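You operate a simulated robot arm through the tools that you are given. There is no shell and no other tool. Be economical: measure what you need, move in short steps, check, and stop when the job is done.

You are at the controls of a simulated two-armed robot. One attempt, no reset.

Task
Brush the lint off both scarves on the counter.
Fine: the clothes brush is in the middle drawer; put it back there and shut the drawer; the lint roller stays in its holder. Where these are worked on the way, their far stop is far enough and under half their travel is too little: middle drawer. What is to be rubbed or washed off counts as gone when no trace of it is left.

It is judged by the outcome, as a careful person would: the job done as asked, and still so three seconds after it is handed in. It fails if anything else is knocked over, pushed out of place, dropped, spilled or broken.

Robot
Two 6-joint arms with two-finger parallel grippers on one trunk, on a base that drives. Base frame: it is fixed to the floor where the robot stands at the start and does not move with it; the origin is under the middle of the robot, x ahead of it, y to its left, z up. Units: mm, rad, N and s.
The left shoulder is at the start at [-89, 177, 806], the right one opposite. With the tool pointing down near the work surface each hand reaches from about 400 to 680 mm from the robot's upright axis, wherever it stands, measured 20 degrees to its own side. Places, roughly: counter top [300, 800, 900]; inside of the middle drawer [700, 100, 500]; middle drawer [600, 100, 500]. Payload 1.57 kg a hand.
Tool frame (each hand has its own): the origin (TCP) lies between the finger pads and is the grasp point; the fingertips stand 30 mm ahead of it; z points along the fingers, y is the line along which they close. The gripper opens to 80 mm. The fingers are 17 mm wide and 12 mm thick; the gripper's body (40 by 82 mm) begins 80 mm behind the TCP.
Orientation is told as [roll, pitch, yaw] about the base's x, y, z axes, in that order, counted from this pose: with the fingers straight down and closing along the base's y, the tool's x points along the base's -x, its y along +y and its z along -z.

Tools
- The arms move only by the tool apply_moves. It takes "left_commands", "right_commands" or both (then of equal length, played together; a hand with none holds still); each is a list of rows, each a list of 6 numbers: the shift along the base's x, y, z in cm, then the turn, a rotation vector about the base's x, y, z in rad. In form: [[x, y, z, ax, ay, az], ...]. A call has 1 to 12 rows; each row is the pose to reach, as a shift and turn from the pose commanded when the call began. "left_fingers" and "right_fingers" are, for a hand that has rows, the gripper command, from -1 (fully open) to 1 (shut), values between in proportion, set as the call begins (left out, the last holds). Rows are played at 5 a second. More than 50 mm and 0.15 rad between two rows, or a gripper value outside its range, and nothing of the call is played. Where a pose cannot be reached the arm comes as near as it can. A force on the tool above 40 N (or 10 N above the force at the start of the call, whichever is more), or a blocked arm, ends the call early, and 0.2 s more pass. Each finger travels about 72 mm/s and halts on what it meets, pressing with about 43 N; the grip force reading is that of the motor and also rises with nothing between the fingers. The clock runs only during rows and for 0.2 s after the last one: add rows that repeat a pose to give the fingers time. The reply holds the time, the measured pose of the TCP, the force on the tool along the base axes, the opening and the grip force, in the units named above and with some noise, with the torque about the TCP (base axes, N m) and any sound that the robot's microphone picked up.
- Cameras (640 x 400 px; columns grow to the right, rows downward): "scene" is now at [7.3, 53.2, 1520.1]; the picture's right is [0.75, -0.66, 0.00], its down [-0.55, -0.62, -0.57] and it looks along [0.38, 0.43, -0.82] (base axes); focal length 216 px, centre (320, 200). "left" rides on the left gripper at [72, 7, -122] in its tool frame; the picture's right is [-0.09, 1.00, 0.00], its down [-0.84, -0.08, -0.54] and it looks along [-0.54, -0.05, 0.84] (tool axes); focal length 238 px, centre (320, 200). "right" rides on the right gripper at [72, -7, -122] in its tool frame; the picture's right is [0.09, 1.00, 0.00], its down [-0.84, 0.08, -0.54] and it looks along [-0.54, 0.05, 0.84] (tool axes); focal length 238 px, centre (320, 200). There is no depth. A picture from a camera that has moved, and an enlarged one, comes with that camera's place and axes in the base frame and with its lens.
- camera(camera): a new picture of that camera. No time passes.
- raise_lower(by): slides the trunk up (or, below 0, down) by that many mm; the arms and the scene camera ride with it, the base frame stays. It gives what a move gives, with no picture.
- drive_base(legs): drives the robot by 1 to 6 legs, each [ahead, left, turn to the left] in mm, mm and rad, along the robot's own axes; the way and the turn of a leg run together, so that a leg with both is an arc; at most 1500 mm and 3.142 rad a leg. The arms and the cameras ride along, it lands a little off, and it stops where it bumps. It gives what a move gives.
- aim_head(pan, tilt): turns the head with the scene camera to pan (to the left, within 2.496 rad either way) and tilt (down, from -0.506 to 1.204), counted from straight ahead of the robot. It gives what a move gives.
- close_up(camera, box): a new picture of the part [left, top, right, bottom] of that camera's present view, enlarged. No time passes.
- job_done(): hands the job in; it is judged then, once.

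Work in short steps. Places have to be worked out from the pictures, the camera data and where the tool is seen: move nearer, look again, correct. Check each grasp and each placing, and mend what went wrong. You have 120 turns and 108 pictures in all, those below and enlarged ones among them. Open the grippers and draw the arms clear of the work before you hand the job in, unless the task says otherwise; then end with one line.

The tools are called after "Request:" as name(argument=value, ...) on one line, values as JSON. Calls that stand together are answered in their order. apply_moves: Moves the arms, as the interface text tells. Its arguments: {"type":"object","properties":{"left_commands":{"type":"array","items":{"type":"array","items":{"type":"number"}}},"left_fingers":{"type":"number"},"right_commands":{"type":"array","items":{"type":"array","items":{"type":"number"}}},"right_fingers":{"type":"number"}},"required":[]} The other tools are called the same way: raise_lower (by) slides the trunk up or down; drive_base (legs) drives the base; aim_head (pan, tilt) turns the head that bears the scene camera; camera (camera) takes a picture; close_up (camera, box) takes an enlarged picture of a part of a camera's view; job_done () hands the job in.

At the start:

```text
t: 0.0
left_tool_pos: [387.7, 421.0, 1161.6]
left_tcp_rot: [0.0, 0.0, -0.001]
left_ft_force: [-0.5, -0.9, -0.1]
left_wrist_torque: [0.02, 0.0, 0.0]
left_width: 80.0
left_gripper_force: 0.0
right_tool_pos: [349.9, 5.6, 1234.6]
right_tcp_rot: [-0.001, 0.0, 0.001]
right_ft_force: [-0.9, 0.0, 0.4]
right_wrist_torque: [-0.02, -0.01, 0.0]
right_width: 80.2
right_gripper_force: 0.1
trunk travel left (down, up): [-250.0, 78.0]
robot x, y, heading: [1.0, 0.1, -0.007]
head pan, tilt: [0.846, 0.967]
```

scene: 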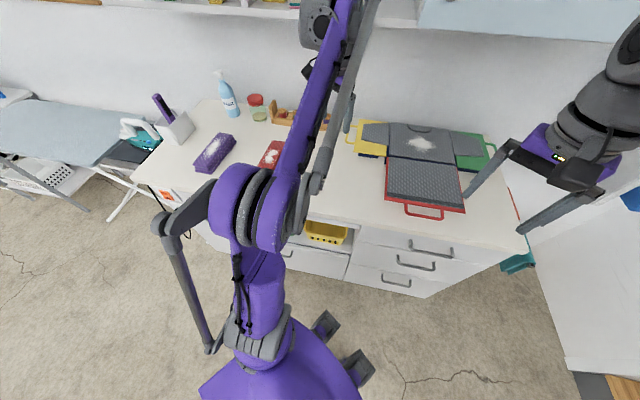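
right: 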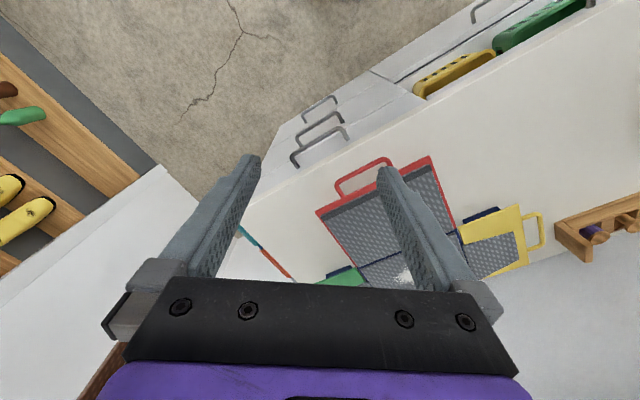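
left: 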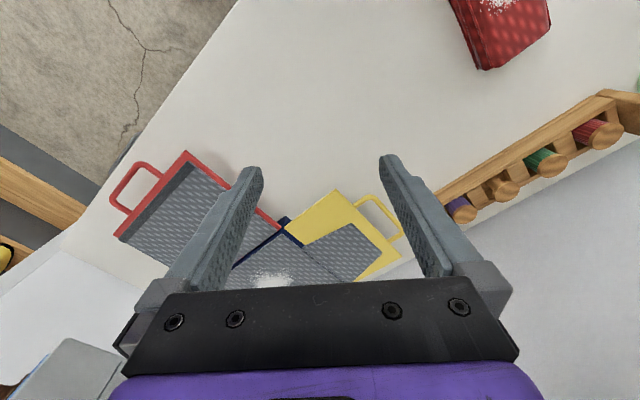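

The counter runs diagonally ahead of the robot; purple and red scarves carry lint, and a stack of three drawers is on the right. I'll look closer at these parts.

Request:
close_up(camera="scene", box=[130, 60, 350, 200])

Request:
close_up(camera="scene", box=[280, 100, 540, 300])

```text
2.86 times, centred on (240, 130) of scene
camera zoom: at [7.3, 53.2, 1520.1], right [0.75, -0.66, 0.0], down [-0.55, -0.62, -0.57], along [0.38, 0.43, -0.82], focal length 618 px, centre (549, 400)
```

zoom: 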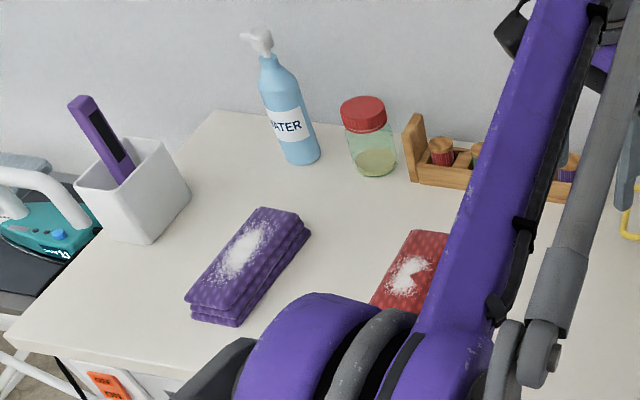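

```text
2.00 times, centred on (410, 200) of scene
camera zoom: at [7.3, 53.2, 1520.1], right [0.75, -0.66, 0.0], down [-0.55, -0.62, -0.57], along [0.38, 0.43, -0.82], focal length 432 px, centre (140, 200)
```

zoom: 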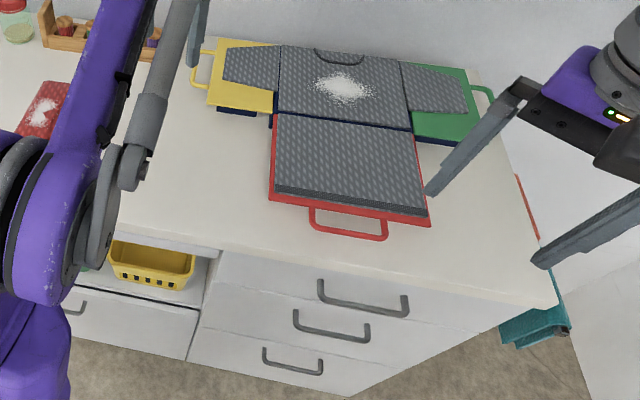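

Only the two folded items (purple, red) are scarves; the sweater on the folding board stays. I turn to face the counter (about 0.64 rad), then look around.

Request:
drive_base(legs=[[0, 0, 0.64]])

Request:
aim_head(pan=-0.3, tilt=0.9)

Request:
camera(camera="scene")

Request:
aim_head(pan=-2.4, tilt=0.7)

Request:
camera(camera="scene")

```text
t: 2.1
left_tool_pos: [59.0, 569.7, 1161.3]
left_tcp_rot: [0.002, 0.001, 0.64]
left_ft_force: [0.8, 0.1, -0.5]
left_wrist_torque: [0.0, 0.02, 0.0]
left_width: 80.0
left_gripper_force: 0.0
right_tool_pos: [277.9, 212.4, 1234.8]
right_tcp_rot: [0.001, 0.0, 0.64]
right_ft_force: [0.1, 0.1, -0.5]
right_wrist_torque: [-0.02, -0.02, 0.02]
right_width: 80.1
right_gripper_force: 0.0
trunk travel left (down, up): [-250.0, 78.0]
robot x, y, heading: [2.3, 3.0, 0.64]
head pan, tilt: [0.846, 0.967]
```

```text
t: 3.5
left_tool_pos: [58.8, 569.9, 1162.2]
left_tcp_rot: [0.0, 0.001, 0.641]
left_ft_force: [0.3, -0.3, 0.0]
left_wrist_torque: [-0.01, 0.02, -0.01]
left_width: 79.7
left_gripper_force: 0.2
right_tool_pos: [277.8, 213.4, 1234.0]
right_tcp_rot: [0.0, -0.001, 0.642]
right_ft_force: [-0.4, 0.2, 0.2]
right_wrist_torque: [0.0, -0.01, 0.0]
right_width: 79.9
right_gripper_force: 0.0
trunk travel left (down, up): [-250.0, 78.0]
robot x, y, heading: [-1.7, 1.5, 0.646]
head pan, tilt: [-0.3, 0.901]
```

```text
102 pictures are left
camera scene: at [39.0, 0.6, 1524.9], right [0.34, -0.94, 0.0], down [-0.74, -0.26, -0.62], along [0.59, 0.21, -0.78], focal length 216 px, centre (320, 200)
```

scene: 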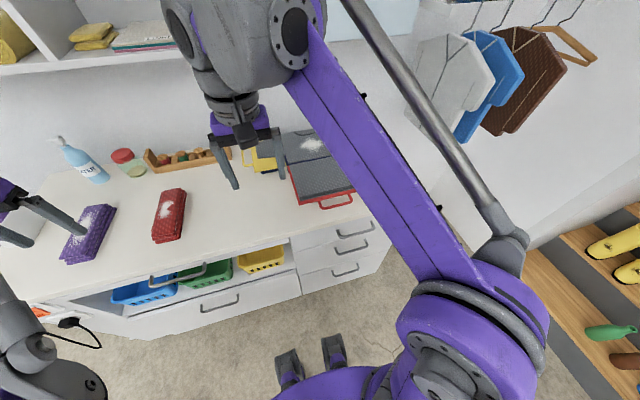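

```text
t: 5.5
left_tool_pos: [58.4, 570.3, 1162.5]
left_tcp_rot: [0.001, 0.0, 0.641]
left_ft_force: [-0.3, -0.6, 0.6]
left_wrist_torque: [0.0, 0.06, -0.02]
left_width: 80.1
left_gripper_force: 0.1
right_tool_pos: [277.2, 214.1, 1234.2]
right_tcp_rot: [0.0, -0.001, 0.64]
right_ft_force: [-0.3, 0.0, -0.9]
right_wrist_torque: [0.01, 0.02, -0.01]
right_width: 79.8
right_gripper_force: 0.1
trunk travel left (down, up): [-250.0, 78.0]
robot x, y, heading: [-0.9, 0.9, 0.643]
head pan, tilt: [-2.4, 0.7]
```

```text
101 pictures are left
camera scene: at [-47.9, -108.2, 1541.1], right [-0.98, 0.19, 0.0], down [0.12, 0.63, -0.76], along [-0.14, -0.75, -0.64], focal length 216 px, centre (320, 200)
```

scene: 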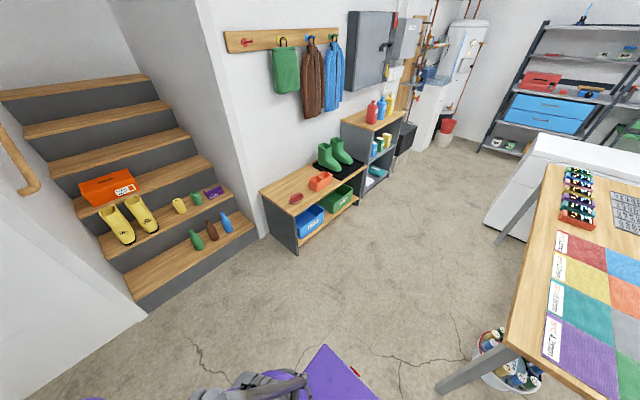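

Space behind is free for about half a metre. I back off and shift right a little, then look at the drawers with head and wrist camera.

Request:
drive_base(legs=[[-250, 0, 0], [0, -120, 0]])

Request:
aim_head(pan=-0.1, tilt=0.85)

Request:
camera(camera="scene")

Request:
camera(camera="right")

```text
t: 8.6
left_tool_pos: [-69.2, 326.7, 1160.7]
left_tcp_rot: [-0.001, 0.0, 0.639]
left_ft_force: [-0.1, 0.6, -0.3]
left_wrist_torque: [-0.03, 0.01, -0.01]
left_width: 80.1
left_gripper_force: 0.1
right_tool_pos: [150.8, -30.6, 1235.1]
right_tcp_rot: [0.0, -0.001, 0.64]
right_ft_force: [-0.5, -0.5, 0.5]
right_wrist_torque: [-0.03, 0.01, 0.02]
right_width: 80.0
right_gripper_force: 0.0
trunk travel left (down, up): [-250.0, 78.0]
robot x, y, heading: [-125.3, -244.0, 0.637]
head pan, tilt: [-2.4, 0.7]
```

```text
t: 10.7
left_tool_pos: [-67.8, 326.3, 1161.2]
left_tcp_rot: [-0.001, 0.0, 0.64]
left_ft_force: [0.5, 0.0, -0.4]
left_wrist_torque: [0.02, -0.01, 0.0]
left_width: 80.1
left_gripper_force: 0.1
right_tool_pos: [150.3, -30.8, 1234.3]
right_tcp_rot: [-0.001, 0.001, 0.641]
right_ft_force: [0.1, -0.2, 0.0]
right_wrist_torque: [0.01, 0.0, -0.02]
right_width: 80.0
right_gripper_force: 0.0
trunk travel left (down, up): [-250.0, 78.0]
robot x, y, heading: [-129.5, -244.0, 0.639]
head pan, tilt: [-0.099, 0.85]
```

```text
100 pictures are left
camera scene: at [-92.7, -228.1, 1528.8], right [0.51, -0.86, 0.0], down [-0.64, -0.39, -0.66], along [0.57, 0.34, -0.75], focal length 216 px, centre (320, 200)
```

scene: 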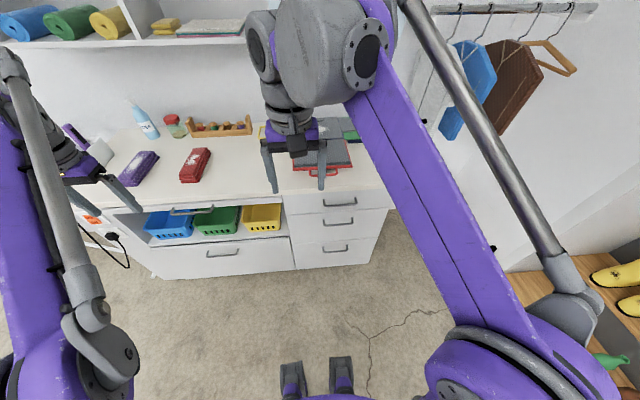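

```text
99 pictures are left
camera right: at [97.4, -78.6, 1356.3], right [-0.67, 0.74, 0.0], down [0.62, 0.56, 0.54], along [0.4, 0.36, -0.84], focal length 238 px, centre (320, 200)
```

right: 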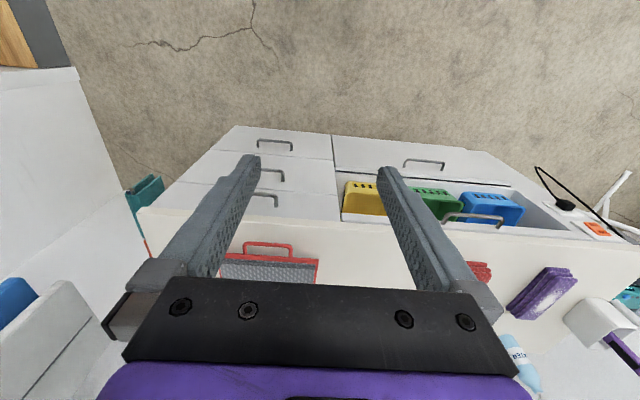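

Triangulating the middle handle from two views gives about n=389, s=275 (base ≈[476, 12, 678]), bar horizontal. I pitch the right tool to point forward while bringing it forward/right and down.

Request:
apply_moves(right_commands=[[1.75, -0.51, -1.36, 0.0856, -0.1143, 0], [3.49, -1.02, -2.73, 0.171, -0.2285, 0], [5.24, -1.53, -4.09, 0.257, -0.343, 0], [6.98, -2.04, -5.45, 0.3425, -0.457, 0], [8.73, -2.55, -6.8, 0.428, -0.571, 0], [10.47, -3.05, -8.2, 0.514, -0.686, 0], [12.2, -3.56, -9.55, 0.599, -0.8, 0], [13.96, -4.07, -10.9, 0.685, -0.914, 0], [15.7, -4.58, -12.3, 0.77, -1.028, 0], [17.45, -5.09, -13.6, 0.856, -1.143, 0], [19.2, -5.6, -15, 0.942, -1.257, 0], [19.2, -5.6, -15, 0.942, -1.257, 0]])

```text
t: 13.3
left_tool_pos: [-69.3, 326.1, 1160.6]
left_tcp_rot: [0.001, -0.001, 0.64]
left_ft_force: [-0.1, 0.1, 0.0]
left_wrist_torque: [0.0, -0.01, 0.0]
left_width: 80.1
left_gripper_force: 0.1
right_tool_pos: [340.8, -85.6, 1084.1]
right_tcp_rot: [1.622, -1.565, -0.981]
right_ft_force: [-0.2, 0.9, -0.6]
right_wrist_torque: [-0.02, 0.0, -0.01]
right_width: 80.3
right_gripper_force: 0.0
trunk travel left (down, up): [-250.0, 78.0]
robot x, y, heading: [-127.9, -244.2, 0.643]
head pan, tilt: [-0.099, 0.85]
```

Good. Now I roll about the forward axis by 90° so the fingers close vertically, going down 200 mm.

Request:
apply_moves(right_commands=[[0, 0, -1.8, 0.114, 0.0856, 0], [0, 0, -3.6, 0.2285, 0.171, 0], [0, 0, -5.4, 0.343, 0.257, 0], [0, 0, -7.3, 0.457, 0.3425, 0], [0, 0, -9.1, 0.571, 0.428, 0], [0, 0, -10.9, 0.686, 0.514, 0], [0, 0, -12.7, 0.8, 0.599, 0], [0, 0, -14.5, 0.914, 0.685, 0], [0, 0, -16.4, 1.028, 0.77, 0], [0, 0, -18.2, 1.143, 0.856, 0], [0, 0, -20, 1.257, 0.942, 0], [0, 0, -20, 1.257, 0.942, 0]])

Request:
camera(camera="right")

Request:
camera(camera="scene")

```text
t: 15.9
left_tool_pos: [-69.0, 326.1, 1160.6]
left_tcp_rot: [0.0, 0.0, 0.64]
left_ft_force: [0.7, -0.3, 0.8]
left_wrist_torque: [0.02, 0.03, -0.01]
left_width: 80.0
left_gripper_force: 0.0
right_tool_pos: [337.2, -87.1, 881.9]
right_tcp_rot: [1.406, -0.08, -0.907]
right_ft_force: [-0.7, 0.5, 0.5]
right_wrist_torque: [0.0, 0.02, -0.03]
right_width: 79.9
right_gripper_force: 0.0
right hand out of reach, approached as far as the arm can: row 3, 4, 5, 6, 7, 8, 9, 10, 11, 12
trunk travel left (down, up): [-250.0, 78.0]
robot x, y, heading: [-125.2, -241.1, 0.644]
head pan, tilt: [-0.099, 0.85]
```

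```text
98 pictures are left
camera right: at [197.8, -103.6, 889.5], right [0.02, 0.23, 0.97], down [0.09, -0.97, 0.23], along [1.0, 0.09, -0.04], focal length 238 px, centre (320, 200)
```

right: 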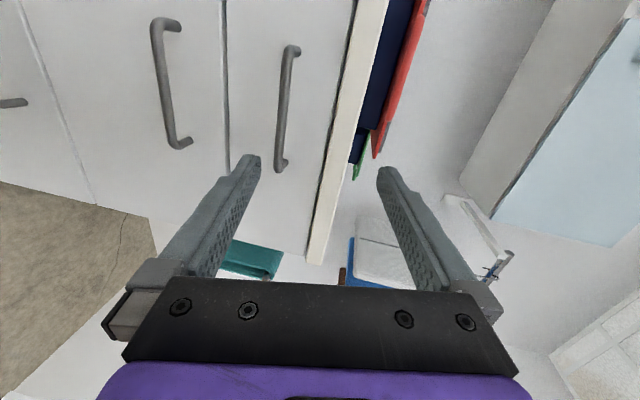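

```text
97 pictures are left
camera scene: at [-92.9, -227.9, 1528.8], right [0.51, -0.86, 0.0], down [-0.64, -0.39, -0.66], along [0.57, 0.34, -0.75], focal length 216 px, centre (320, 200)
```

scene: 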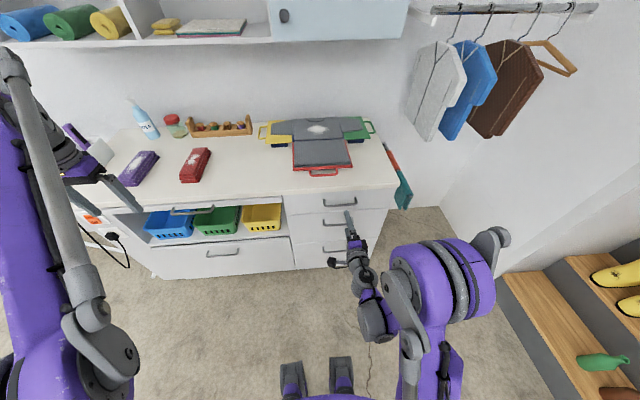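

Pose nearly as wanted (slightly short on roll). The middle handle triangulates to z≈668, s≈271. I lower to that height with fingers partly closed and check.

Request:
apply_moves(right_commands=[[0, 0, -4.3, 0, 0, 0], [0, 0, -8.6, 0, 0, 0], [0, 0, -13, 0, 0, 0], [0, 0, -17.3, 0, 0, 0], [0, 0, -21.3, 0, 0, 0], [0, 0, -21.3, 0, 0, 0]], right_fingers=-0.3)

Request:
camera(camera="right")

```text
t: 17.3
left_tool_pos: [-68.6, 326.7, 1160.9]
left_tcp_rot: [0.0, 0.0, 0.64]
left_ft_force: [0.2, 0.6, -0.3]
left_wrist_torque: [-0.05, 0.02, 0.01]
left_width: 80.1
left_gripper_force: 0.1
right_tool_pos: [428.2, -6.3, 735.8]
right_tcp_rot: [1.406, -0.083, -0.907]
right_ft_force: [-0.6, -0.6, 0.0]
right_wrist_torque: [-0.01, 0.01, -0.01]
right_width: 52.2
right_gripper_force: 0.0
right hand out of reach, approached as far as the arm can: row 1, 2, 3, 4, 5, 6
trunk travel left (down, up): [-250.0, 78.0]
robot x, y, heading: [-126.6, -239.0, 0.636]
head pan, tilt: [-0.099, 0.85]
```

```text
96 pictures are left
camera right: at [289.5, -23.3, 743.2], right [0.02, 0.24, 0.97], down [0.09, -0.97, 0.23], along [1.0, 0.09, -0.04], focal length 238 px, centre (320, 200)
```

right: 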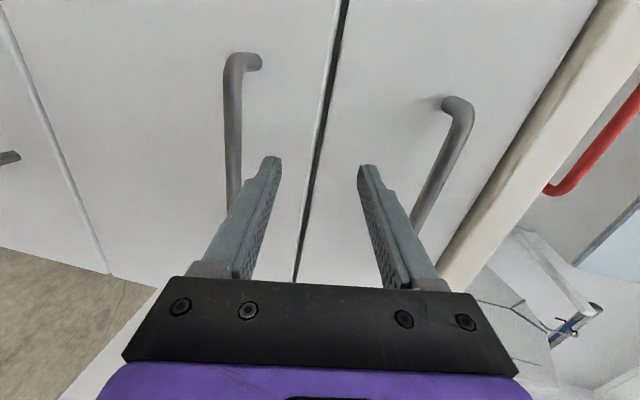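

The hand slid forward because it can't reach that low with the shoulder this high. I drive back 80 mm for clearance, then lower the trunk.

Request:
drive_base(legs=[[-80, 0, 0]])

Request:
raise_lower(by=-120)

Request:
camera(camera="right")

```text
t: 18.4
left_tool_pos: [-133.3, 278.2, 1161.7]
left_tcp_rot: [0.001, 0.001, 0.641]
left_ft_force: [0.0, 0.0, 0.1]
left_wrist_torque: [0.02, -0.05, -0.01]
left_width: 80.0
left_gripper_force: 0.1
right_tool_pos: [364.9, -54.0, 735.5]
right_tcp_rot: [1.406, -0.081, -0.906]
right_ft_force: [0.0, 0.2, -0.4]
right_wrist_torque: [-0.03, 0.01, -0.02]
right_width: 52.1
right_gripper_force: 0.1
trunk travel left (down, up): [-250.0, 78.0]
robot x, y, heading: [-190.6, -293.8, 0.641]
head pan, tilt: [-0.099, 0.85]
```

```text
t: 19.9
left_tool_pos: [-133.3, 278.4, 1041.3]
left_tcp_rot: [0.0, 0.0, 0.641]
left_ft_force: [-0.1, 0.5, 0.3]
left_wrist_torque: [-0.01, 0.0, 0.01]
left_width: 80.0
left_gripper_force: 0.0
right_tool_pos: [354.4, -62.1, 596.7]
right_tcp_rot: [1.36, -0.082, -0.903]
right_ft_force: [-0.1, -1.4, 0.0]
right_wrist_torque: [0.0, -0.02, -0.03]
right_width: 52.0
right_gripper_force: 0.1
trunk travel left (down, up): [-130.0, 198.0]
robot x, y, heading: [-194.4, -289.3, 0.637]
head pan, tilt: [-0.099, 0.85]
```

```text
95 pictures are left
camera right: at [214.3, -79.2, 609.9], right [0.06, 0.26, 0.96], down [0.1, -0.96, 0.26], along [0.99, 0.09, -0.08], focal length 238 px, centre (320, 200)
```

right: 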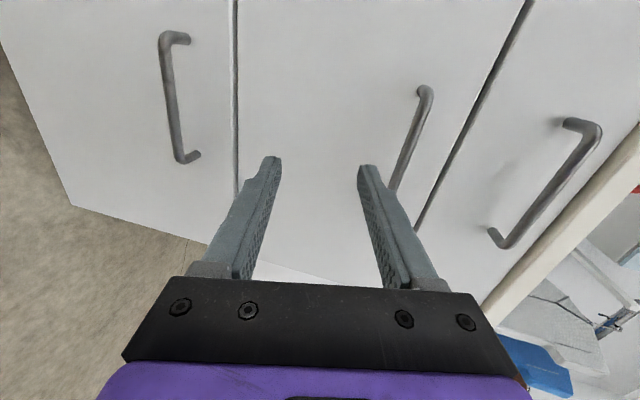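

Trunk lowered; hand at n≈246, z≈597. The middle handle lies at z≈667. I raise the hand 70 mm and correct the tilt of 0.2 rad.

Request:
apply_moves(right_commands=[[0.1, -0.1, 2.4, 0.06, -0.037, 0], [0.3, -0.3, 4.7, 0.122, -0.075, 0], [0.5, -0.6, 7, 0.184, -0.112, 0], [0.5, -0.6, 7, 0.184, -0.112, 0]])

Request:
camera(camera="right")

```text
t: 20.9
left_tool_pos: [-133.2, 279.0, 1042.0]
left_tcp_rot: [0.0, 0.0, 0.64]
left_ft_force: [-0.1, 0.1, -0.5]
left_wrist_torque: [0.03, 0.03, -0.01]
left_width: 79.9
left_gripper_force: 0.0
right_tool_pos: [358.9, -67.2, 668.5]
right_tcp_rot: [1.565, -0.018, -0.907]
right_ft_force: [-0.5, -0.8, 0.3]
right_wrist_torque: [0.01, 0.02, 0.05]
right_width: 52.0
right_gripper_force: 0.1
right hand out of reach, approached as far as the arm can: row 1, 2, 3
trunk travel left (down, up): [-130.0, 198.0]
robot x, y, heading: [-192.8, -289.6, 0.638]
head pan, tilt: [-0.099, 0.85]
```

```text
94 pictures are left
camera right: at [219.4, -84.2, 661.7], right [-0.06, 0.09, 0.99], down [0.09, -0.99, 0.1], along [0.99, 0.09, 0.05], focal length 238 px, centre (320, 200)
```

right: 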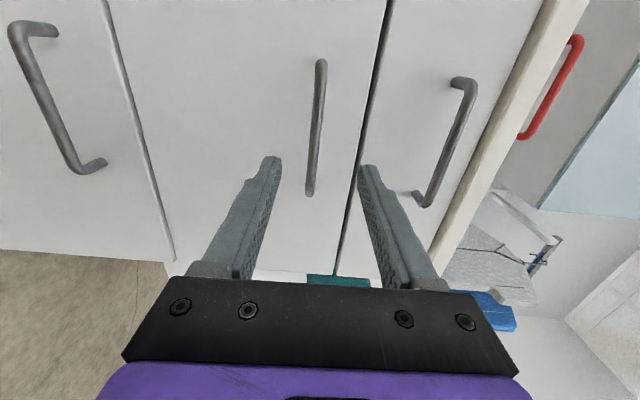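

The bar sits nicely between the fingers. I advance 110 mm forward, 3 mm down.

Request:
apply_moves(right_commands=[[2.93, 2.2, -0.1, 0, 0, 0], [5.87, 4.4, -0.2, 0, 0, 0], [8.8, 6.6, -0.3, 0, 0, 0], [8.8, 6.6, -0.3, 0, 0, 0]])

Request:
camera(camera="right")

```text
t: 21.9
left_tool_pos: [-132.6, 278.8, 1042.1]
left_tcp_rot: [0.0, 0.0, 0.642]
left_ft_force: [0.7, 0.3, -0.6]
left_wrist_torque: [-0.01, 0.0, 0.0]
left_width: 80.3
left_gripper_force: 0.0
right_tool_pos: [447.2, -0.5, 664.5]
right_tcp_rot: [1.562, -0.007, -0.911]
right_ft_force: [-0.3, -0.2, 0.4]
right_wrist_torque: [-0.02, 0.01, 0.0]
right_width: 51.9
right_gripper_force: 0.0
trunk travel left (down, up): [-130.0, 198.0]
robot x, y, heading: [-193.7, -288.7, 0.642]
head pan, tilt: [-0.099, 0.85]
```

```text
93 pictures are left
camera right: at [308.4, -19.2, 658.2], right [-0.05, 0.08, 1.0], down [0.09, -0.99, 0.09], along [0.99, 0.09, 0.05], focal length 238 px, centre (320, 200)
```

right: 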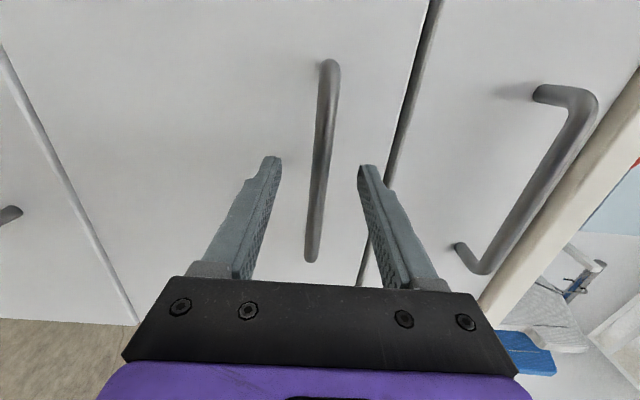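

The bar is at n≈378; TCP at n≈358. I advance 17 mm more and close on it.

Request:
apply_moves(right_commands=[[0.7, 0.5, 0, 0, 0, 0], [1.36, 1.02, 0, 0, 0, 0], [1.36, 1.02, 0, 0, 0, 0]])

Request:
apply_moves(right_commands=[[0, 0, 0, 0, 0, 0], [0, 0, 0, 0, 0, 0], [0, 0, 0, 0, 0, 0]], right_fingers=1)

Request:
camera(camera="right")

```text
t: 22.7
left_tool_pos: [-132.7, 277.5, 1042.1]
left_tcp_rot: [0.0, -0.001, 0.64]
left_ft_force: [-0.4, 0.4, 0.2]
left_wrist_torque: [-0.01, 0.02, -0.01]
left_width: 79.9
left_gripper_force: 0.1
right_tool_pos: [461.2, 8.9, 664.3]
right_tcp_rot: [1.563, -0.005, -0.911]
right_ft_force: [-0.7, -0.1, -0.2]
right_wrist_torque: [0.04, -0.01, 0.0]
right_width: 52.1
right_gripper_force: 0.1
trunk travel left (down, up): [-130.0, 198.0]
robot x, y, heading: [-190.6, -293.9, 0.643]
head pan, tilt: [-0.099, 0.85]
```

```text
t: 23.5
left_tool_pos: [-133.3, 276.5, 1040.8]
left_tcp_rot: [0.0, 0.002, 0.64]
left_ft_force: [0.4, 0.5, 0.5]
left_wrist_torque: [-0.01, 0.0, -0.01]
left_width: 80.1
left_gripper_force: 0.1
right_tool_pos: [460.6, 9.0, 664.6]
right_tcp_rot: [1.56, -0.005, -0.911]
right_ft_force: [-1.3, -0.4, -2.8]
right_wrist_torque: [0.14, 0.12, -0.03]
right_width: 11.6
right_gripper_force: 29.1
trunk travel left (down, up): [-130.0, 198.0]
robot x, y, heading: [-190.3, -290.5, 0.642]
head pan, tilt: [-0.099, 0.85]
```

```text
92 pictures are left
camera right: at [321.2, -9.3, 657.9], right [-0.05, 0.08, 1.0], down [0.09, -0.99, 0.09], along [0.99, 0.09, 0.05], focal length 238 px, centre (320, 200)
```

right: 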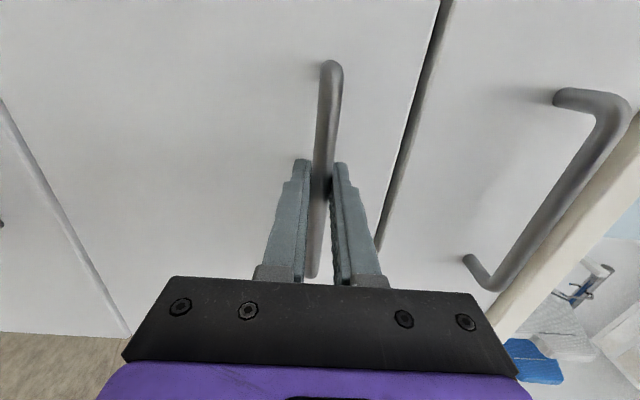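

The bar is gripped (11.6 mm wide). I pull by driving back 150 mm and check the hold.

Request:
drive_base(legs=[[-150, 0, 0]])

Request:
camera(camera="right")

```text
t: 24.9
left_tool_pos: [-253.1, 188.6, 1041.3]
left_tcp_rot: [0.0, -0.001, 0.645]
left_ft_force: [1.4, 1.0, -0.3]
left_wrist_torque: [0.01, 0.0, -0.01]
left_width: 80.0
left_gripper_force: 0.0
right_tool_pos: [342.7, -77.9, 663.6]
right_tcp_rot: [1.561, -0.006, -0.906]
right_ft_force: [6.3, -5.5, -4.1]
right_wrist_torque: [0.05, 0.12, -0.48]
right_width: 11.8
right_gripper_force: 29.0
trunk travel left (down, up): [-130.0, 198.0]
robot x, y, heading: [-312.4, -384.9, 0.645]
head pan, tilt: [-0.099, 0.85]
```

```text
91 pictures are left
camera right: at [202.5, -96.9, 657.9], right [-0.05, 0.08, 1.0], down [0.09, -0.99, 0.09], along [0.99, 0.09, 0.05], focal length 238 px, centre (320, 200)
```

right: 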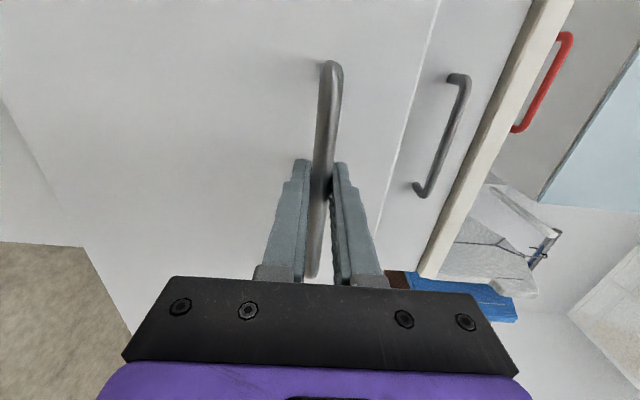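

Drawer follows. I pull another 150 mm and look from the head.

Request:
drive_base(legs=[[-150, 0, 0]])

Request:
camera(camera="scene")

```text
t: 26.3
left_tool_pos: [-376.1, 98.7, 1042.1]
left_tcp_rot: [0.001, 0.0, 0.646]
left_ft_force: [-0.4, 0.4, 0.3]
left_wrist_torque: [0.0, 0.02, 0.01]
left_width: 79.9
left_gripper_force: 0.0
right_tool_pos: [219.8, -168.6, 664.2]
right_tcp_rot: [1.564, -0.004, -0.904]
right_ft_force: [3.3, -0.5, -5.7]
right_wrist_torque: [0.06, 0.17, -0.29]
right_width: 11.7
right_gripper_force: 28.6
trunk travel left (down, up): [-130.0, 198.0]
robot x, y, heading: [-434.8, -473.4, 0.648]
head pan, tilt: [-0.099, 0.85]
```

```text
90 pictures are left
camera scene: at [-387.3, -448.8, 1410.1], right [0.52, -0.85, 0.0], down [-0.64, -0.39, -0.66], along [0.56, 0.34, -0.75], focal length 216 px, centre (320, 200)
```

scene: 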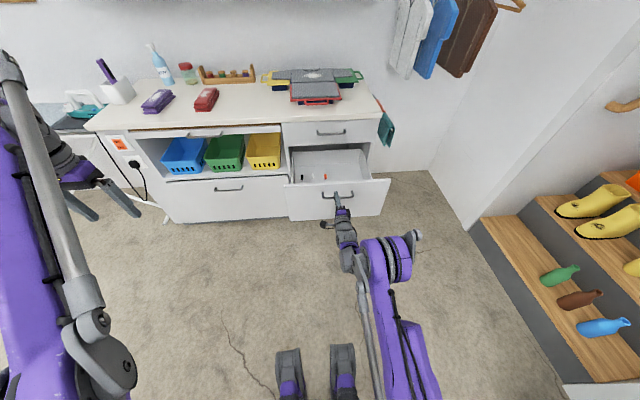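

Drawer is out ~300 mm. Zooming in on its contents.

Request:
close_up(camera="scene", box=[270, 120, 410, 220])

```text
4.00 times, centred on (340, 170) of scene
camera zoom: at [-387.3, -448.8, 1410.1], right [0.52, -0.85, 0.0], down [-0.64, -0.39, -0.66], along [0.56, 0.34, -0.75], focal length 864 px, centre (240, 320)
```

zoom: 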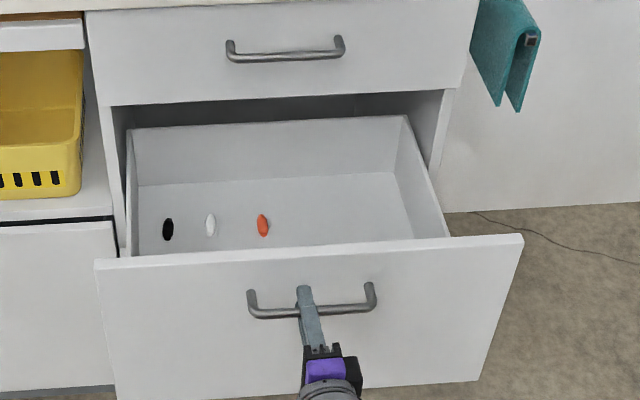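

Small items visible at the back; the brush is probably hidden behind the front panel. I release the handle and back the hand off 70 mm.

Request:
apply_moves(right_commands=[[0, 0, 0, 0, 0, 0], [0, 0, 0, 0, 0, 0], [-1.4, -1.1, 0, 0, 0, 0], [-2.8, -2.1, 0, 0, 0, 0], [-4.2, -3.15, 0, 0, 0, 0], [-5.6, -4.2, 0, 0, 0, 0]], right_fingers=-0.3)

Request:
camera(camera="right")

```text
t: 27.7
left_tool_pos: [-375.9, 98.5, 1042.3]
left_tcp_rot: [0.001, 0.001, 0.645]
left_ft_force: [-0.6, -0.3, 0.8]
left_wrist_torque: [0.01, 0.01, 0.0]
left_width: 79.9
left_gripper_force: 0.1
right_tool_pos: [163.2, -210.8, 664.5]
right_tcp_rot: [1.561, -0.005, -0.907]
right_ft_force: [0.8, 0.3, -0.7]
right_wrist_torque: [-0.01, 0.0, 0.0]
right_width: 51.9
right_gripper_force: 0.1
trunk travel left (down, up): [-130.0, 198.0]
robot x, y, heading: [-433.2, -472.6, 0.646]
head pan, tilt: [-0.099, 0.85]
```

```text
88 pictures are left
camera right: at [23.5, -229.7, 658.1], right [-0.05, 0.08, 1.0], down [0.09, -0.99, 0.09], along [0.99, 0.09, 0.05], focal length 238 px, centre (320, 200)
```

right: 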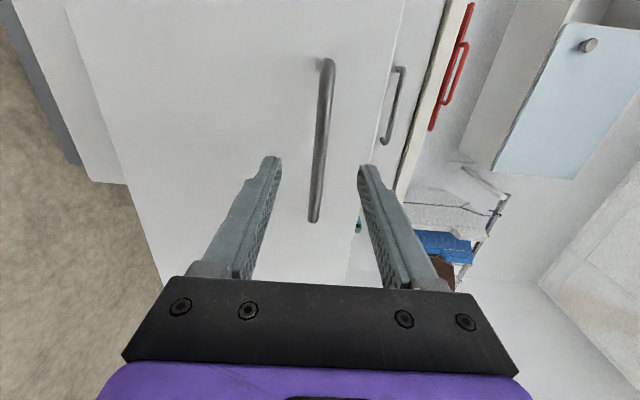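

I raise the trunk 120 mm, and unroll the tool while moving up.

Request:
raise_lower(by=120)

Request:
apply_moves(right_commands=[[0, 0, 2, -0.114, -0.0856, 0], [0, 0, 4, -0.2285, -0.171, 0], [0, 0, 6, -0.343, -0.257, 0], [0, 0, 8, -0.457, -0.3425, 0], [0, 0, 10, -0.571, -0.428, 0], [0, 0, 12, -0.686, -0.514, 0], [0, 0, 14, -0.8, -0.599, 0], [0, 0, 16, -0.914, -0.685, 0], [0, 0, 18, -1.028, -0.77, 0], [0, 0, 20, -1.143, -0.856, 0], [0, 0, 22, -1.257, -0.942, 0], [0, 0, 22, -1.257, -0.942, 0]])

```text
t: 29.2
left_tool_pos: [-376.9, 98.7, 1160.8]
left_tcp_rot: [0.0, 0.001, 0.646]
left_ft_force: [-0.1, 0.3, 0.6]
left_wrist_torque: [0.0, -0.02, 0.02]
left_width: 80.2
left_gripper_force: 0.1
right_tool_pos: [162.3, -210.5, 784.8]
right_tcp_rot: [1.562, -0.007, -0.906]
right_ft_force: [-0.9, 0.1, 1.0]
right_wrist_torque: [-0.03, 0.03, -0.01]
right_width: 52.1
right_gripper_force: 0.1
trunk travel left (down, up): [-250.0, 78.0]
robot x, y, heading: [-431.6, -472.8, 0.643]
head pan, tilt: [-0.099, 0.85]
```

```text
t: 31.8
left_tool_pos: [-377.0, 97.6, 1160.6]
left_tcp_rot: [-0.001, -0.001, 0.645]
left_ft_force: [0.4, -0.4, -1.2]
left_wrist_torque: [0.02, -0.02, 0.0]
left_width: 80.3
left_gripper_force: 0.0
right_tool_pos: [163.0, -211.2, 1004.0]
right_tcp_rot: [-0.31, -1.548, 0.943]
right_ft_force: [-0.1, -0.3, 0.3]
right_wrist_torque: [0.02, 0.02, -0.02]
right_width: 52.0
right_gripper_force: 0.1
trunk travel left (down, up): [-250.0, 78.0]
robot x, y, heading: [-431.8, -470.2, 0.647]
head pan, tilt: [-0.099, 0.85]
```

Now pitch the tool back to pointing down, drawing back ~80 mm.

Request:
apply_moves(right_commands=[[-0.6, -0.4, 0, -0.0856, 0.1143, 0], [-1.2, -0.9, 0, -0.171, 0.2285, 0], [-1.8, -1.3, 0, -0.257, 0.343, 0], [-2.3, -1.7, 0, -0.3425, 0.457, 0], [-2.9, -2.2, 0, -0.428, 0.571, 0], [-3.5, -2.6, 0, -0.514, 0.686, 0], [-4.1, -3.1, 0, -0.599, 0.8, 0], [-4.7, -3.5, 0, -0.685, 0.914, 0], [-5.2, -3.9, 0, -0.77, 1.028, 0], [-5.8, -4.4, 0, -0.856, 1.143, 0], [-6.4, -4.8, 0, -0.942, 1.257, 0], [-6.4, -4.8, 0, -0.942, 1.257, 0]])

Request:
drive_base(legs=[[200, 0, 0]])

Request:
camera(camera="right")

Request:
camera(camera="scene")

```text
t: 34.4
left_tool_pos: [-377.7, 98.6, 1161.1]
left_tcp_rot: [0.0, 0.001, 0.646]
left_ft_force: [0.1, -0.6, 0.0]
left_wrist_torque: [0.0, -0.03, -0.02]
left_width: 80.0
left_gripper_force: 0.0
right_tool_pos: [102.2, -263.1, 1003.8]
right_tcp_rot: [-0.258, -0.005, 0.691]
right_ft_force: [-0.2, 0.0, -0.6]
right_wrist_torque: [0.03, -0.02, -0.02]
right_width: 51.7
right_gripper_force: 0.1
right hand out of reach, approached as far as the arm can: row 2, 4, 5, 6, 7, 8, 9, 10, 11, 12
trunk travel left (down, up): [-250.0, 78.0]
robot x, y, heading: [-433.6, -472.3, 0.648]
head pan, tilt: [-0.099, 0.85]
```

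```text
t: 36.0
left_tool_pos: [-212.4, 221.0, 1161.0]
left_tcp_rot: [-0.001, 0.0, 0.645]
left_ft_force: [-0.6, -0.2, -0.2]
left_wrist_torque: [-0.01, -0.01, 0.0]
left_width: 80.2
left_gripper_force: 0.0
right_tool_pos: [266.9, -142.0, 1004.6]
right_tcp_rot: [-0.259, -0.004, 0.689]
right_ft_force: [-0.9, 0.5, -0.2]
right_wrist_torque: [-0.04, 0.0, -0.01]
right_width: 52.1
right_gripper_force: 0.1
trunk travel left (down, up): [-250.0, 78.0]
robot x, y, heading: [-271.7, -350.5, 0.644]
head pan, tilt: [-0.099, 0.85]
```

```text
87 pictures are left
camera right: at [195.4, -168.7, 1122.8], right [-0.68, 0.69, -0.25], down [0.51, 0.69, 0.51], along [0.53, 0.22, -0.82], focal length 238 px, centre (320, 200)
```

right: 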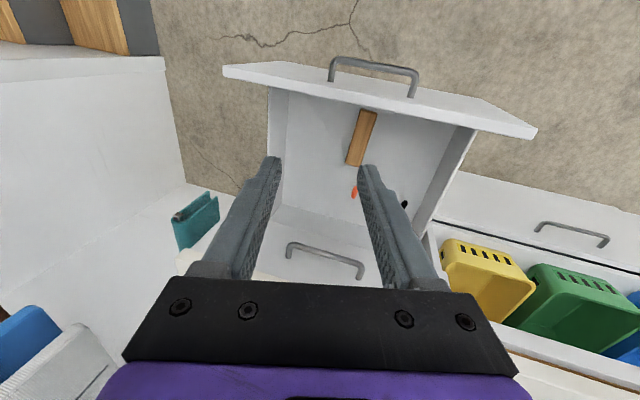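

```text
86 pictures are left
camera scene: at [-234.4, -333.6, 1528.8], right [0.52, -0.86, 0.0], down [-0.64, -0.39, -0.66], along [0.56, 0.34, -0.75], focal length 216 px, centre (320, 200)
```

scene: 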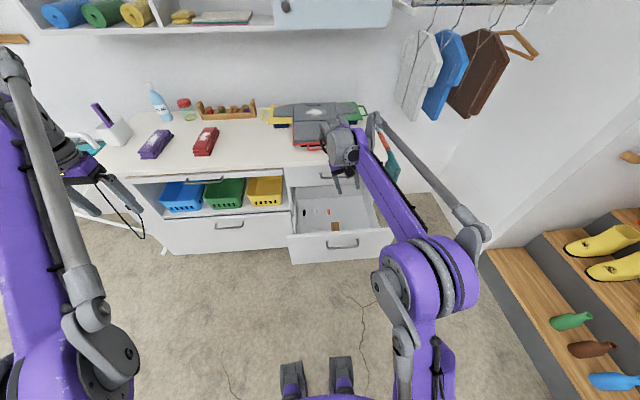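

A wooden brush lies along the depth direction near the drawer front, about n=214, s=272. I straighten the tool and lower, then drive forward 90 mm.

Request:
apply_moves(right_commands=[[0, 0, -4, 0.1, 0.075, 0], [0, 0, -8, 0.2, 0.15, 0], [0, 0, -8, 0.2, 0.15, 0]], right_fingers=-1)

Request:
drive_base(legs=[[90, 0, 0]])

Request:
camera(camera="right")

```text
t: 36.8
left_tool_pos: [-212.7, 219.8, 1162.3]
left_tcp_rot: [0.001, 0.0, 0.644]
left_ft_force: [0.1, 0.0, -0.1]
left_wrist_torque: [-0.01, 0.01, 0.0]
left_width: 80.0
left_gripper_force: 0.1
right_tool_pos: [254.5, -132.1, 925.7]
right_tcp_rot: [-0.248, -0.045, 0.718]
right_ft_force: [0.0, -1.0, -0.4]
right_wrist_torque: [0.01, 0.01, 0.0]
right_width: 80.0
right_gripper_force: 0.2
right hand out of reach, approached as far as the arm can: row 1, 2, 3
trunk travel left (down, up): [-250.0, 78.0]
robot x, y, heading: [-267.6, -350.6, 0.645]
head pan, tilt: [-0.099, 0.85]
```

```text
t: 37.9
left_tool_pos: [-142.2, 274.7, 1161.1]
left_tcp_rot: [0.001, 0.0, 0.647]
left_ft_force: [0.5, -0.3, -0.1]
left_wrist_torque: [-0.01, 0.0, 0.0]
left_width: 79.9
left_gripper_force: 0.0
right_tool_pos: [326.7, -77.9, 924.6]
right_tcp_rot: [-0.25, -0.043, 0.721]
right_ft_force: [0.7, 0.4, -0.4]
right_wrist_torque: [-0.03, 0.01, 0.0]
right_width: 80.0
right_gripper_force: 0.1
trunk travel left (down, up): [-250.0, 78.0]
robot x, y, heading: [-199.1, -294.2, 0.647]
head pan, tilt: [-0.099, 0.85]
```

```text
85 pictures are left
camera right: at [253.8, -110.2, 1041.1], right [-0.7, 0.67, -0.25], down [0.47, 0.69, 0.54], along [0.54, 0.26, -0.8], focal length 238 px, centre (320, 200)
```

right: 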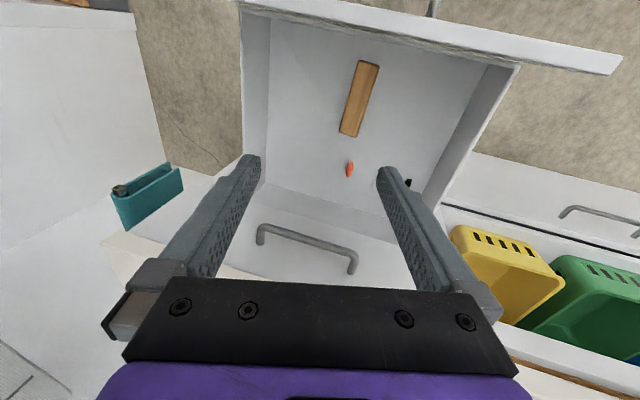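

The wrist seems to be near a limit at this pose. I move the hand up and inward toward the original pose while levelling, to get off that limit.

Request:
apply_moves(right_commands=[[-2.9, -0.3, 2.5, 0.03, 0.025, 0], [-5.8, -0.6, 5, 0.07, 0.05, 0], [-8.7, -0.9, 7.5, 0.1, 0.075, 0], [-11.6, -1.2, 10, 0.13, 0.1, 0], [-14.5, -1.5, 12.5, 0.17, 0.125, 0], [-17.4, -1.8, 15, 0.2, 0.15, -0.05], [-17.4, -1.8, 15, 0.2, 0.15, -0.05]])

Request:
camera(camera="scene")

```text
t: 39.5
left_tool_pos: [-141.3, 276.1, 1161.2]
left_tcp_rot: [0.001, 0.0, 0.648]
left_ft_force: [0.0, 0.0, 0.3]
left_wrist_torque: [0.04, 0.0, -0.01]
left_width: 80.2
left_gripper_force: 0.0
right_tool_pos: [122.8, -78.9, 1077.9]
right_tcp_rot: [-0.154, -0.143, 0.664]
right_ft_force: [-0.1, -0.2, -0.6]
right_wrist_torque: [-0.02, 0.04, 0.02]
right_width: 80.2
right_gripper_force: 0.1
right hand out of reach, approached as far as the arm can: row 1, 2, 3, 4, 5, 6, 7
trunk travel left (down, up): [-250.0, 78.0]
robot x, y, heading: [-197.6, -296.3, 0.644]
head pan, tilt: [-0.099, 0.85]
```

```text
84 pictures are left
camera scene: at [-162.1, -279.5, 1528.8], right [0.52, -0.85, 0.0], down [-0.64, -0.39, -0.66], along [0.56, 0.34, -0.75], focal length 216 px, centre (320, 200)
```

scene: 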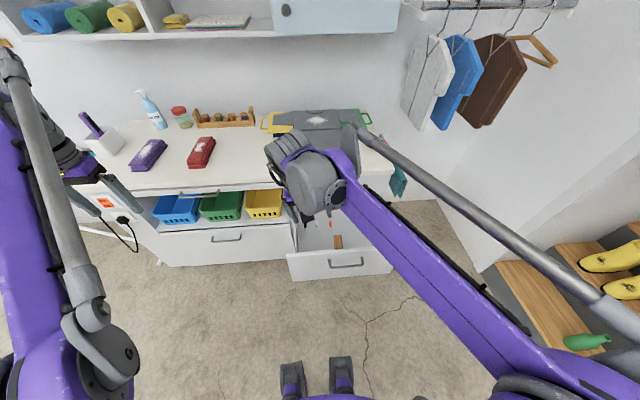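

The wrist took the flipped branch. I go back to the tool-forward pose where it was free (reverse the pitch), at the original relative spot.

Request:
apply_moves(right_commands=[[1.3, -0.5, 0, 0.0856, -0.1143, 0], [2.7, -1.1, 0, 0.171, -0.2285, 0], [4, -1.6, 0, 0.257, -0.343, 0], [5.4, -2.2, 0, 0.3425, -0.457, 0], [6.7, -2.7, 0, 0.428, -0.571, 0], [8.1, -3.3, 0, 0.514, -0.686, 0], [9.4, -3.8, 0, 0.599, -0.8, 0], [10.8, -4.4, 0, 0.685, -0.914, 0], [12.1, -4.9, 0, 0.77, -1.028, 0], [13.5, -5.5, 0, 0.856, -1.143, 0], [14.8, -6, 0, 0.942, -1.257, 0], [14.8, -6, 0, 0.942, -1.257, 0]])

Request:
camera(camera="right")

Request:
camera(camera="scene")

```text
t: 42.1
left_tool_pos: [-141.8, 274.4, 1162.6]
left_tcp_rot: [0.001, 0.001, 0.646]
left_ft_force: [-0.3, 0.3, 0.3]
left_wrist_torque: [0.01, 0.02, 0.03]
left_width: 80.0
left_gripper_force: 0.1
right_tool_pos: [270.0, -140.8, 1077.1]
right_tcp_rot: [3.137, -1.425, -2.644]
right_ft_force: [0.7, -0.1, -0.4]
right_wrist_torque: [-0.02, 0.04, 0.01]
right_width: 79.8
right_gripper_force: 0.0
trunk travel left (down, up): [-250.0, 78.0]
robot x, y, heading: [-197.6, -294.2, 0.647]
head pan, tilt: [-0.099, 0.85]
```

```text
83 pictures are left
camera right: at [176.6, -198.5, 988.3], right [-0.46, 0.88, -0.09], down [-0.62, -0.24, 0.75], along [0.64, 0.4, 0.66], focal length 238 px, centre (320, 200)
```

right: 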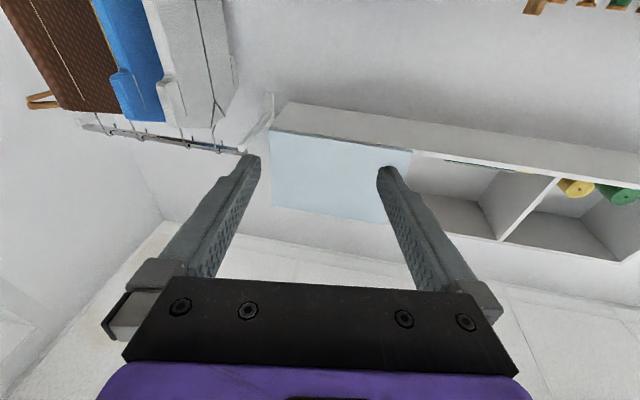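

```text
82 pictures are left
camera scene: at [-163.7, -280.4, 1528.8], right [0.52, -0.85, 0.0], down [-0.64, -0.39, -0.66], along [0.56, 0.34, -0.75], focal length 216 px, centre (320, 200)
```

scene: 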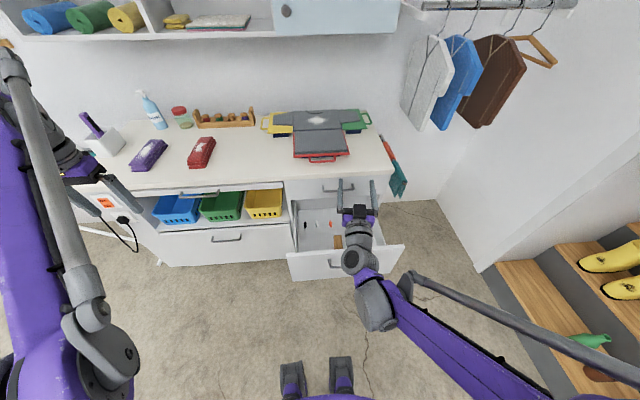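

Tool is free here, just 0.15 rad off. I correct it and check for a reach warning.

Request:
apply_moves(right_commands=[[0, 0, 1, -0.045, 0.06, 0.07], [0, 0, 2, -0.09, 0.12, 0.15], [0, 0, 2, -0.09, 0.12, 0.15]])

Request:
apply_moves(right_commands=[[-1.75, 0.51, 1.36, -0.0856, 0.1143, 0], [-3.49, 1.02, 2.73, -0.171, 0.2285, 0], [-5.24, 1.53, 4.09, -0.257, 0.343, 0]])

```text
t: 42.9
left_tool_pos: [-141.6, 275.1, 1162.0]
left_tcp_rot: [0.0, 0.0, 0.646]
left_ft_force: [-1.1, 0.2, 0.4]
left_wrist_torque: [0.0, -0.01, 0.01]
left_width: 80.1
left_gripper_force: 0.0
right_tool_pos: [269.7, -140.4, 1097.5]
right_tcp_rot: [-1.033, -1.557, 1.676]
right_ft_force: [0.1, -0.2, 0.5]
right_wrist_torque: [-0.01, 0.01, 0.01]
right_width: 79.9
right_gripper_force: 0.0
trunk travel left (down, up): [-250.0, 78.0]
robot x, y, heading: [-198.4, -297.4, 0.644]
head pan, tilt: [-0.099, 0.85]
```

```text
t: 43.7
left_tool_pos: [-141.6, 274.7, 1160.7]
left_tcp_rot: [0.0, 0.0, 0.645]
left_ft_force: [1.0, 0.1, -0.4]
left_wrist_torque: [0.0, -0.02, 0.01]
left_width: 80.0
left_gripper_force: 0.2
right_tool_pos: [217.3, -125.3, 1141.0]
right_tcp_rot: [-0.045, -1.138, 0.691]
right_ft_force: [-0.4, 0.8, -1.3]
right_wrist_torque: [0.0, 0.01, -0.06]
right_width: 80.0
right_gripper_force: 0.1
trunk travel left (down, up): [-250.0, 78.0]
robot x, y, heading: [-198.6, -294.5, 0.642]
head pan, tilt: [-0.099, 0.85]
```

No warnings so far; I continue the reverse path pitching down.

Request:
apply_moves(right_commands=[[-1.75, 0.51, 1.36, -0.0856, 0.1143, 0], [-3.49, 1.02, 2.73, -0.171, 0.2285, 0], [-5.24, 1.53, 4.09, -0.257, 0.343, 0], [-6.98, 2.04, 5.45, -0.3425, 0.457, 0], [-8.73, 2.55, 6.8, -0.428, 0.571, 0], [-10.47, 3.05, 8.2, -0.514, 0.686, 0], [-12.2, 3.56, 9.55, -0.599, 0.8, 0], [-13.96, 4.07, 10.9, -0.685, 0.914, 0], [-13.96, 4.07, 10.9, -0.685, 0.914, 0]])

Request:
camera(camera="scene")

```text
t: 45.7
left_tool_pos: [-141.4, 273.8, 1163.0]
left_tcp_rot: [0.0, 0.001, 0.646]
left_ft_force: [-0.3, -0.2, 0.4]
left_wrist_torque: [0.01, -0.01, -0.02]
left_width: 79.8
left_gripper_force: 0.0
right_tool_pos: [53.3, -78.1, 1250.8]
right_tcp_rot: [-0.141, -0.109, 0.663]
right_ft_force: [-0.5, -0.6, -0.8]
right_wrist_torque: [0.03, 0.01, -0.04]
right_width: 79.7
right_gripper_force: 0.0
right hand out of reach, approached as far as the arm can: row 6, 7, 8, 9
trunk travel left (down, up): [-250.0, 78.0]
robot x, y, heading: [-199.7, -296.3, 0.646]
head pan, tilt: [-0.099, 0.85]
```

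```text
81 pictures are left
camera scene: at [-163.1, -280.6, 1528.8], right [0.52, -0.85, 0.0], down [-0.64, -0.39, -0.66], along [0.56, 0.34, -0.75], focal length 216 px, centre (320, 200)
```

scene: 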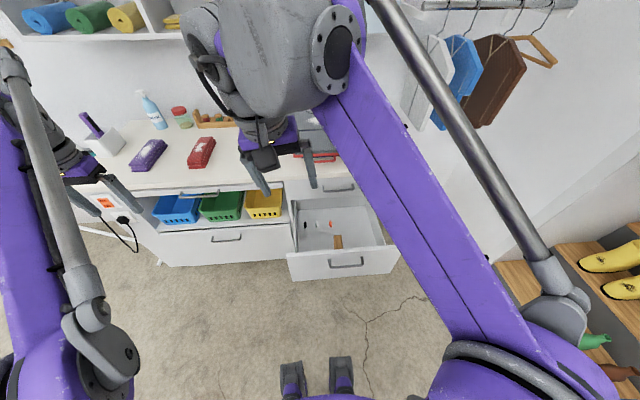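

This looks like the original configuration, only slightly too close to the robot. I move forward 100 mm and level, checking whether the warning clears.

Request:
apply_moves(right_commands=[[3.3, 1.2, -2, 0.015, 0.055, 0], [6.5, 2.4, -4, 0.03, 0.11, 0], [9.8, 3.6, -6, 0.047, 0.17, 0], [9.8, 3.6, -6, 0.047, 0.17, 0]])

```text
t: 46.7
left_tool_pos: [-142.0, 273.7, 1162.2]
left_tcp_rot: [0.0, 0.001, 0.647]
left_ft_force: [-1.3, -0.2, 0.6]
left_wrist_torque: [0.01, -0.02, -0.03]
left_width: 80.1
left_gripper_force: 0.0
right_tool_pos: [129.6, -30.5, 1194.2]
right_tcp_rot: [-0.164, -0.106, 0.662]
right_ft_force: [0.0, 0.3, -0.6]
right_wrist_torque: [0.0, 0.0, -0.02]
right_width: 80.1
right_gripper_force: 0.1
right hand out of reach, approached as far as the arm can: row 1, 2, 3, 4
trunk travel left (down, up): [-250.0, 78.0]
robot x, y, heading: [-196.6, -296.9, 0.643]
head pan, tilt: [-0.099, 0.85]
```

Still limited. I zoom in on the wrist to see how its joints sit.

Request:
close_up(camera="scene", box=[150, 0, 410, 200])

Request:
aim_head(pan=0.6, tilt=0.6)

Request:
camera(camera="scene")

```text
2.00 times, centred on (280, 100) of scene
camera zoom: at [-163.6, -280.6, 1528.9], right [0.52, -0.85, 0.0], down [-0.64, -0.39, -0.66], along [0.56, 0.34, -0.75], focal length 432 px, centre (400, 400)
```

zoom: 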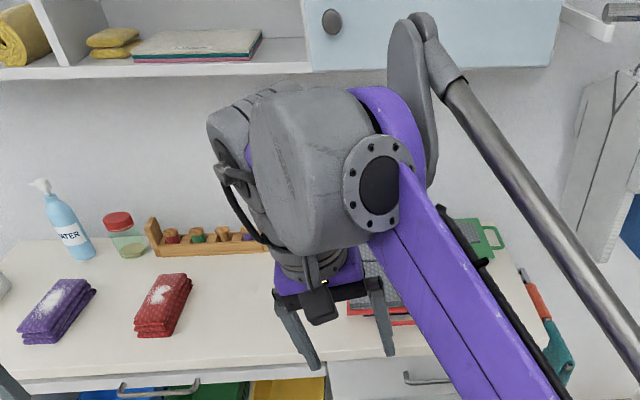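

```text
t: 47.8
left_tool_pos: [-141.7, 274.6, 1160.6]
left_tcp_rot: [0.0, 0.001, 0.646]
left_ft_force: [1.2, -0.3, 0.8]
left_wrist_torque: [0.0, 0.01, 0.03]
left_width: 80.0
left_gripper_force: 0.0
right_tool_pos: [129.8, -31.2, 1192.9]
right_tcp_rot: [-0.166, -0.106, 0.662]
right_ft_force: [-0.2, 0.0, 0.2]
right_wrist_torque: [0.03, 0.0, 0.01]
right_width: 80.0
right_gripper_force: 0.0
trunk travel left (down, up): [-250.0, 78.0]
robot x, y, heading: [-197.8, -296.4, 0.649]
head pan, tilt: [0.6, 0.6]
```

```text
79 pictures are left
camera scene: at [-201.6, -236.8, 1549.7], right [0.95, -0.32, 0.0], down [-0.18, -0.54, -0.82], along [0.26, 0.78, -0.57], focal length 216 px, centre (320, 200)
```

scene: 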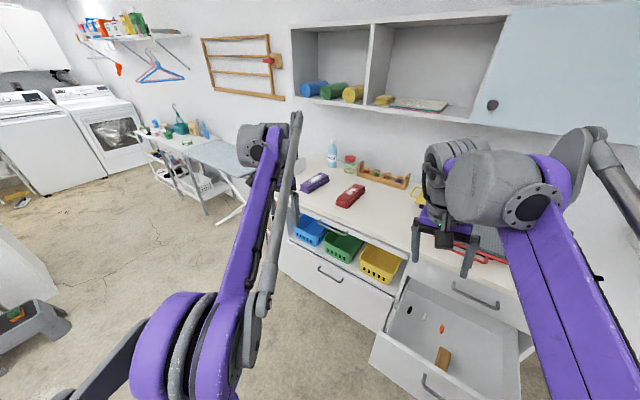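

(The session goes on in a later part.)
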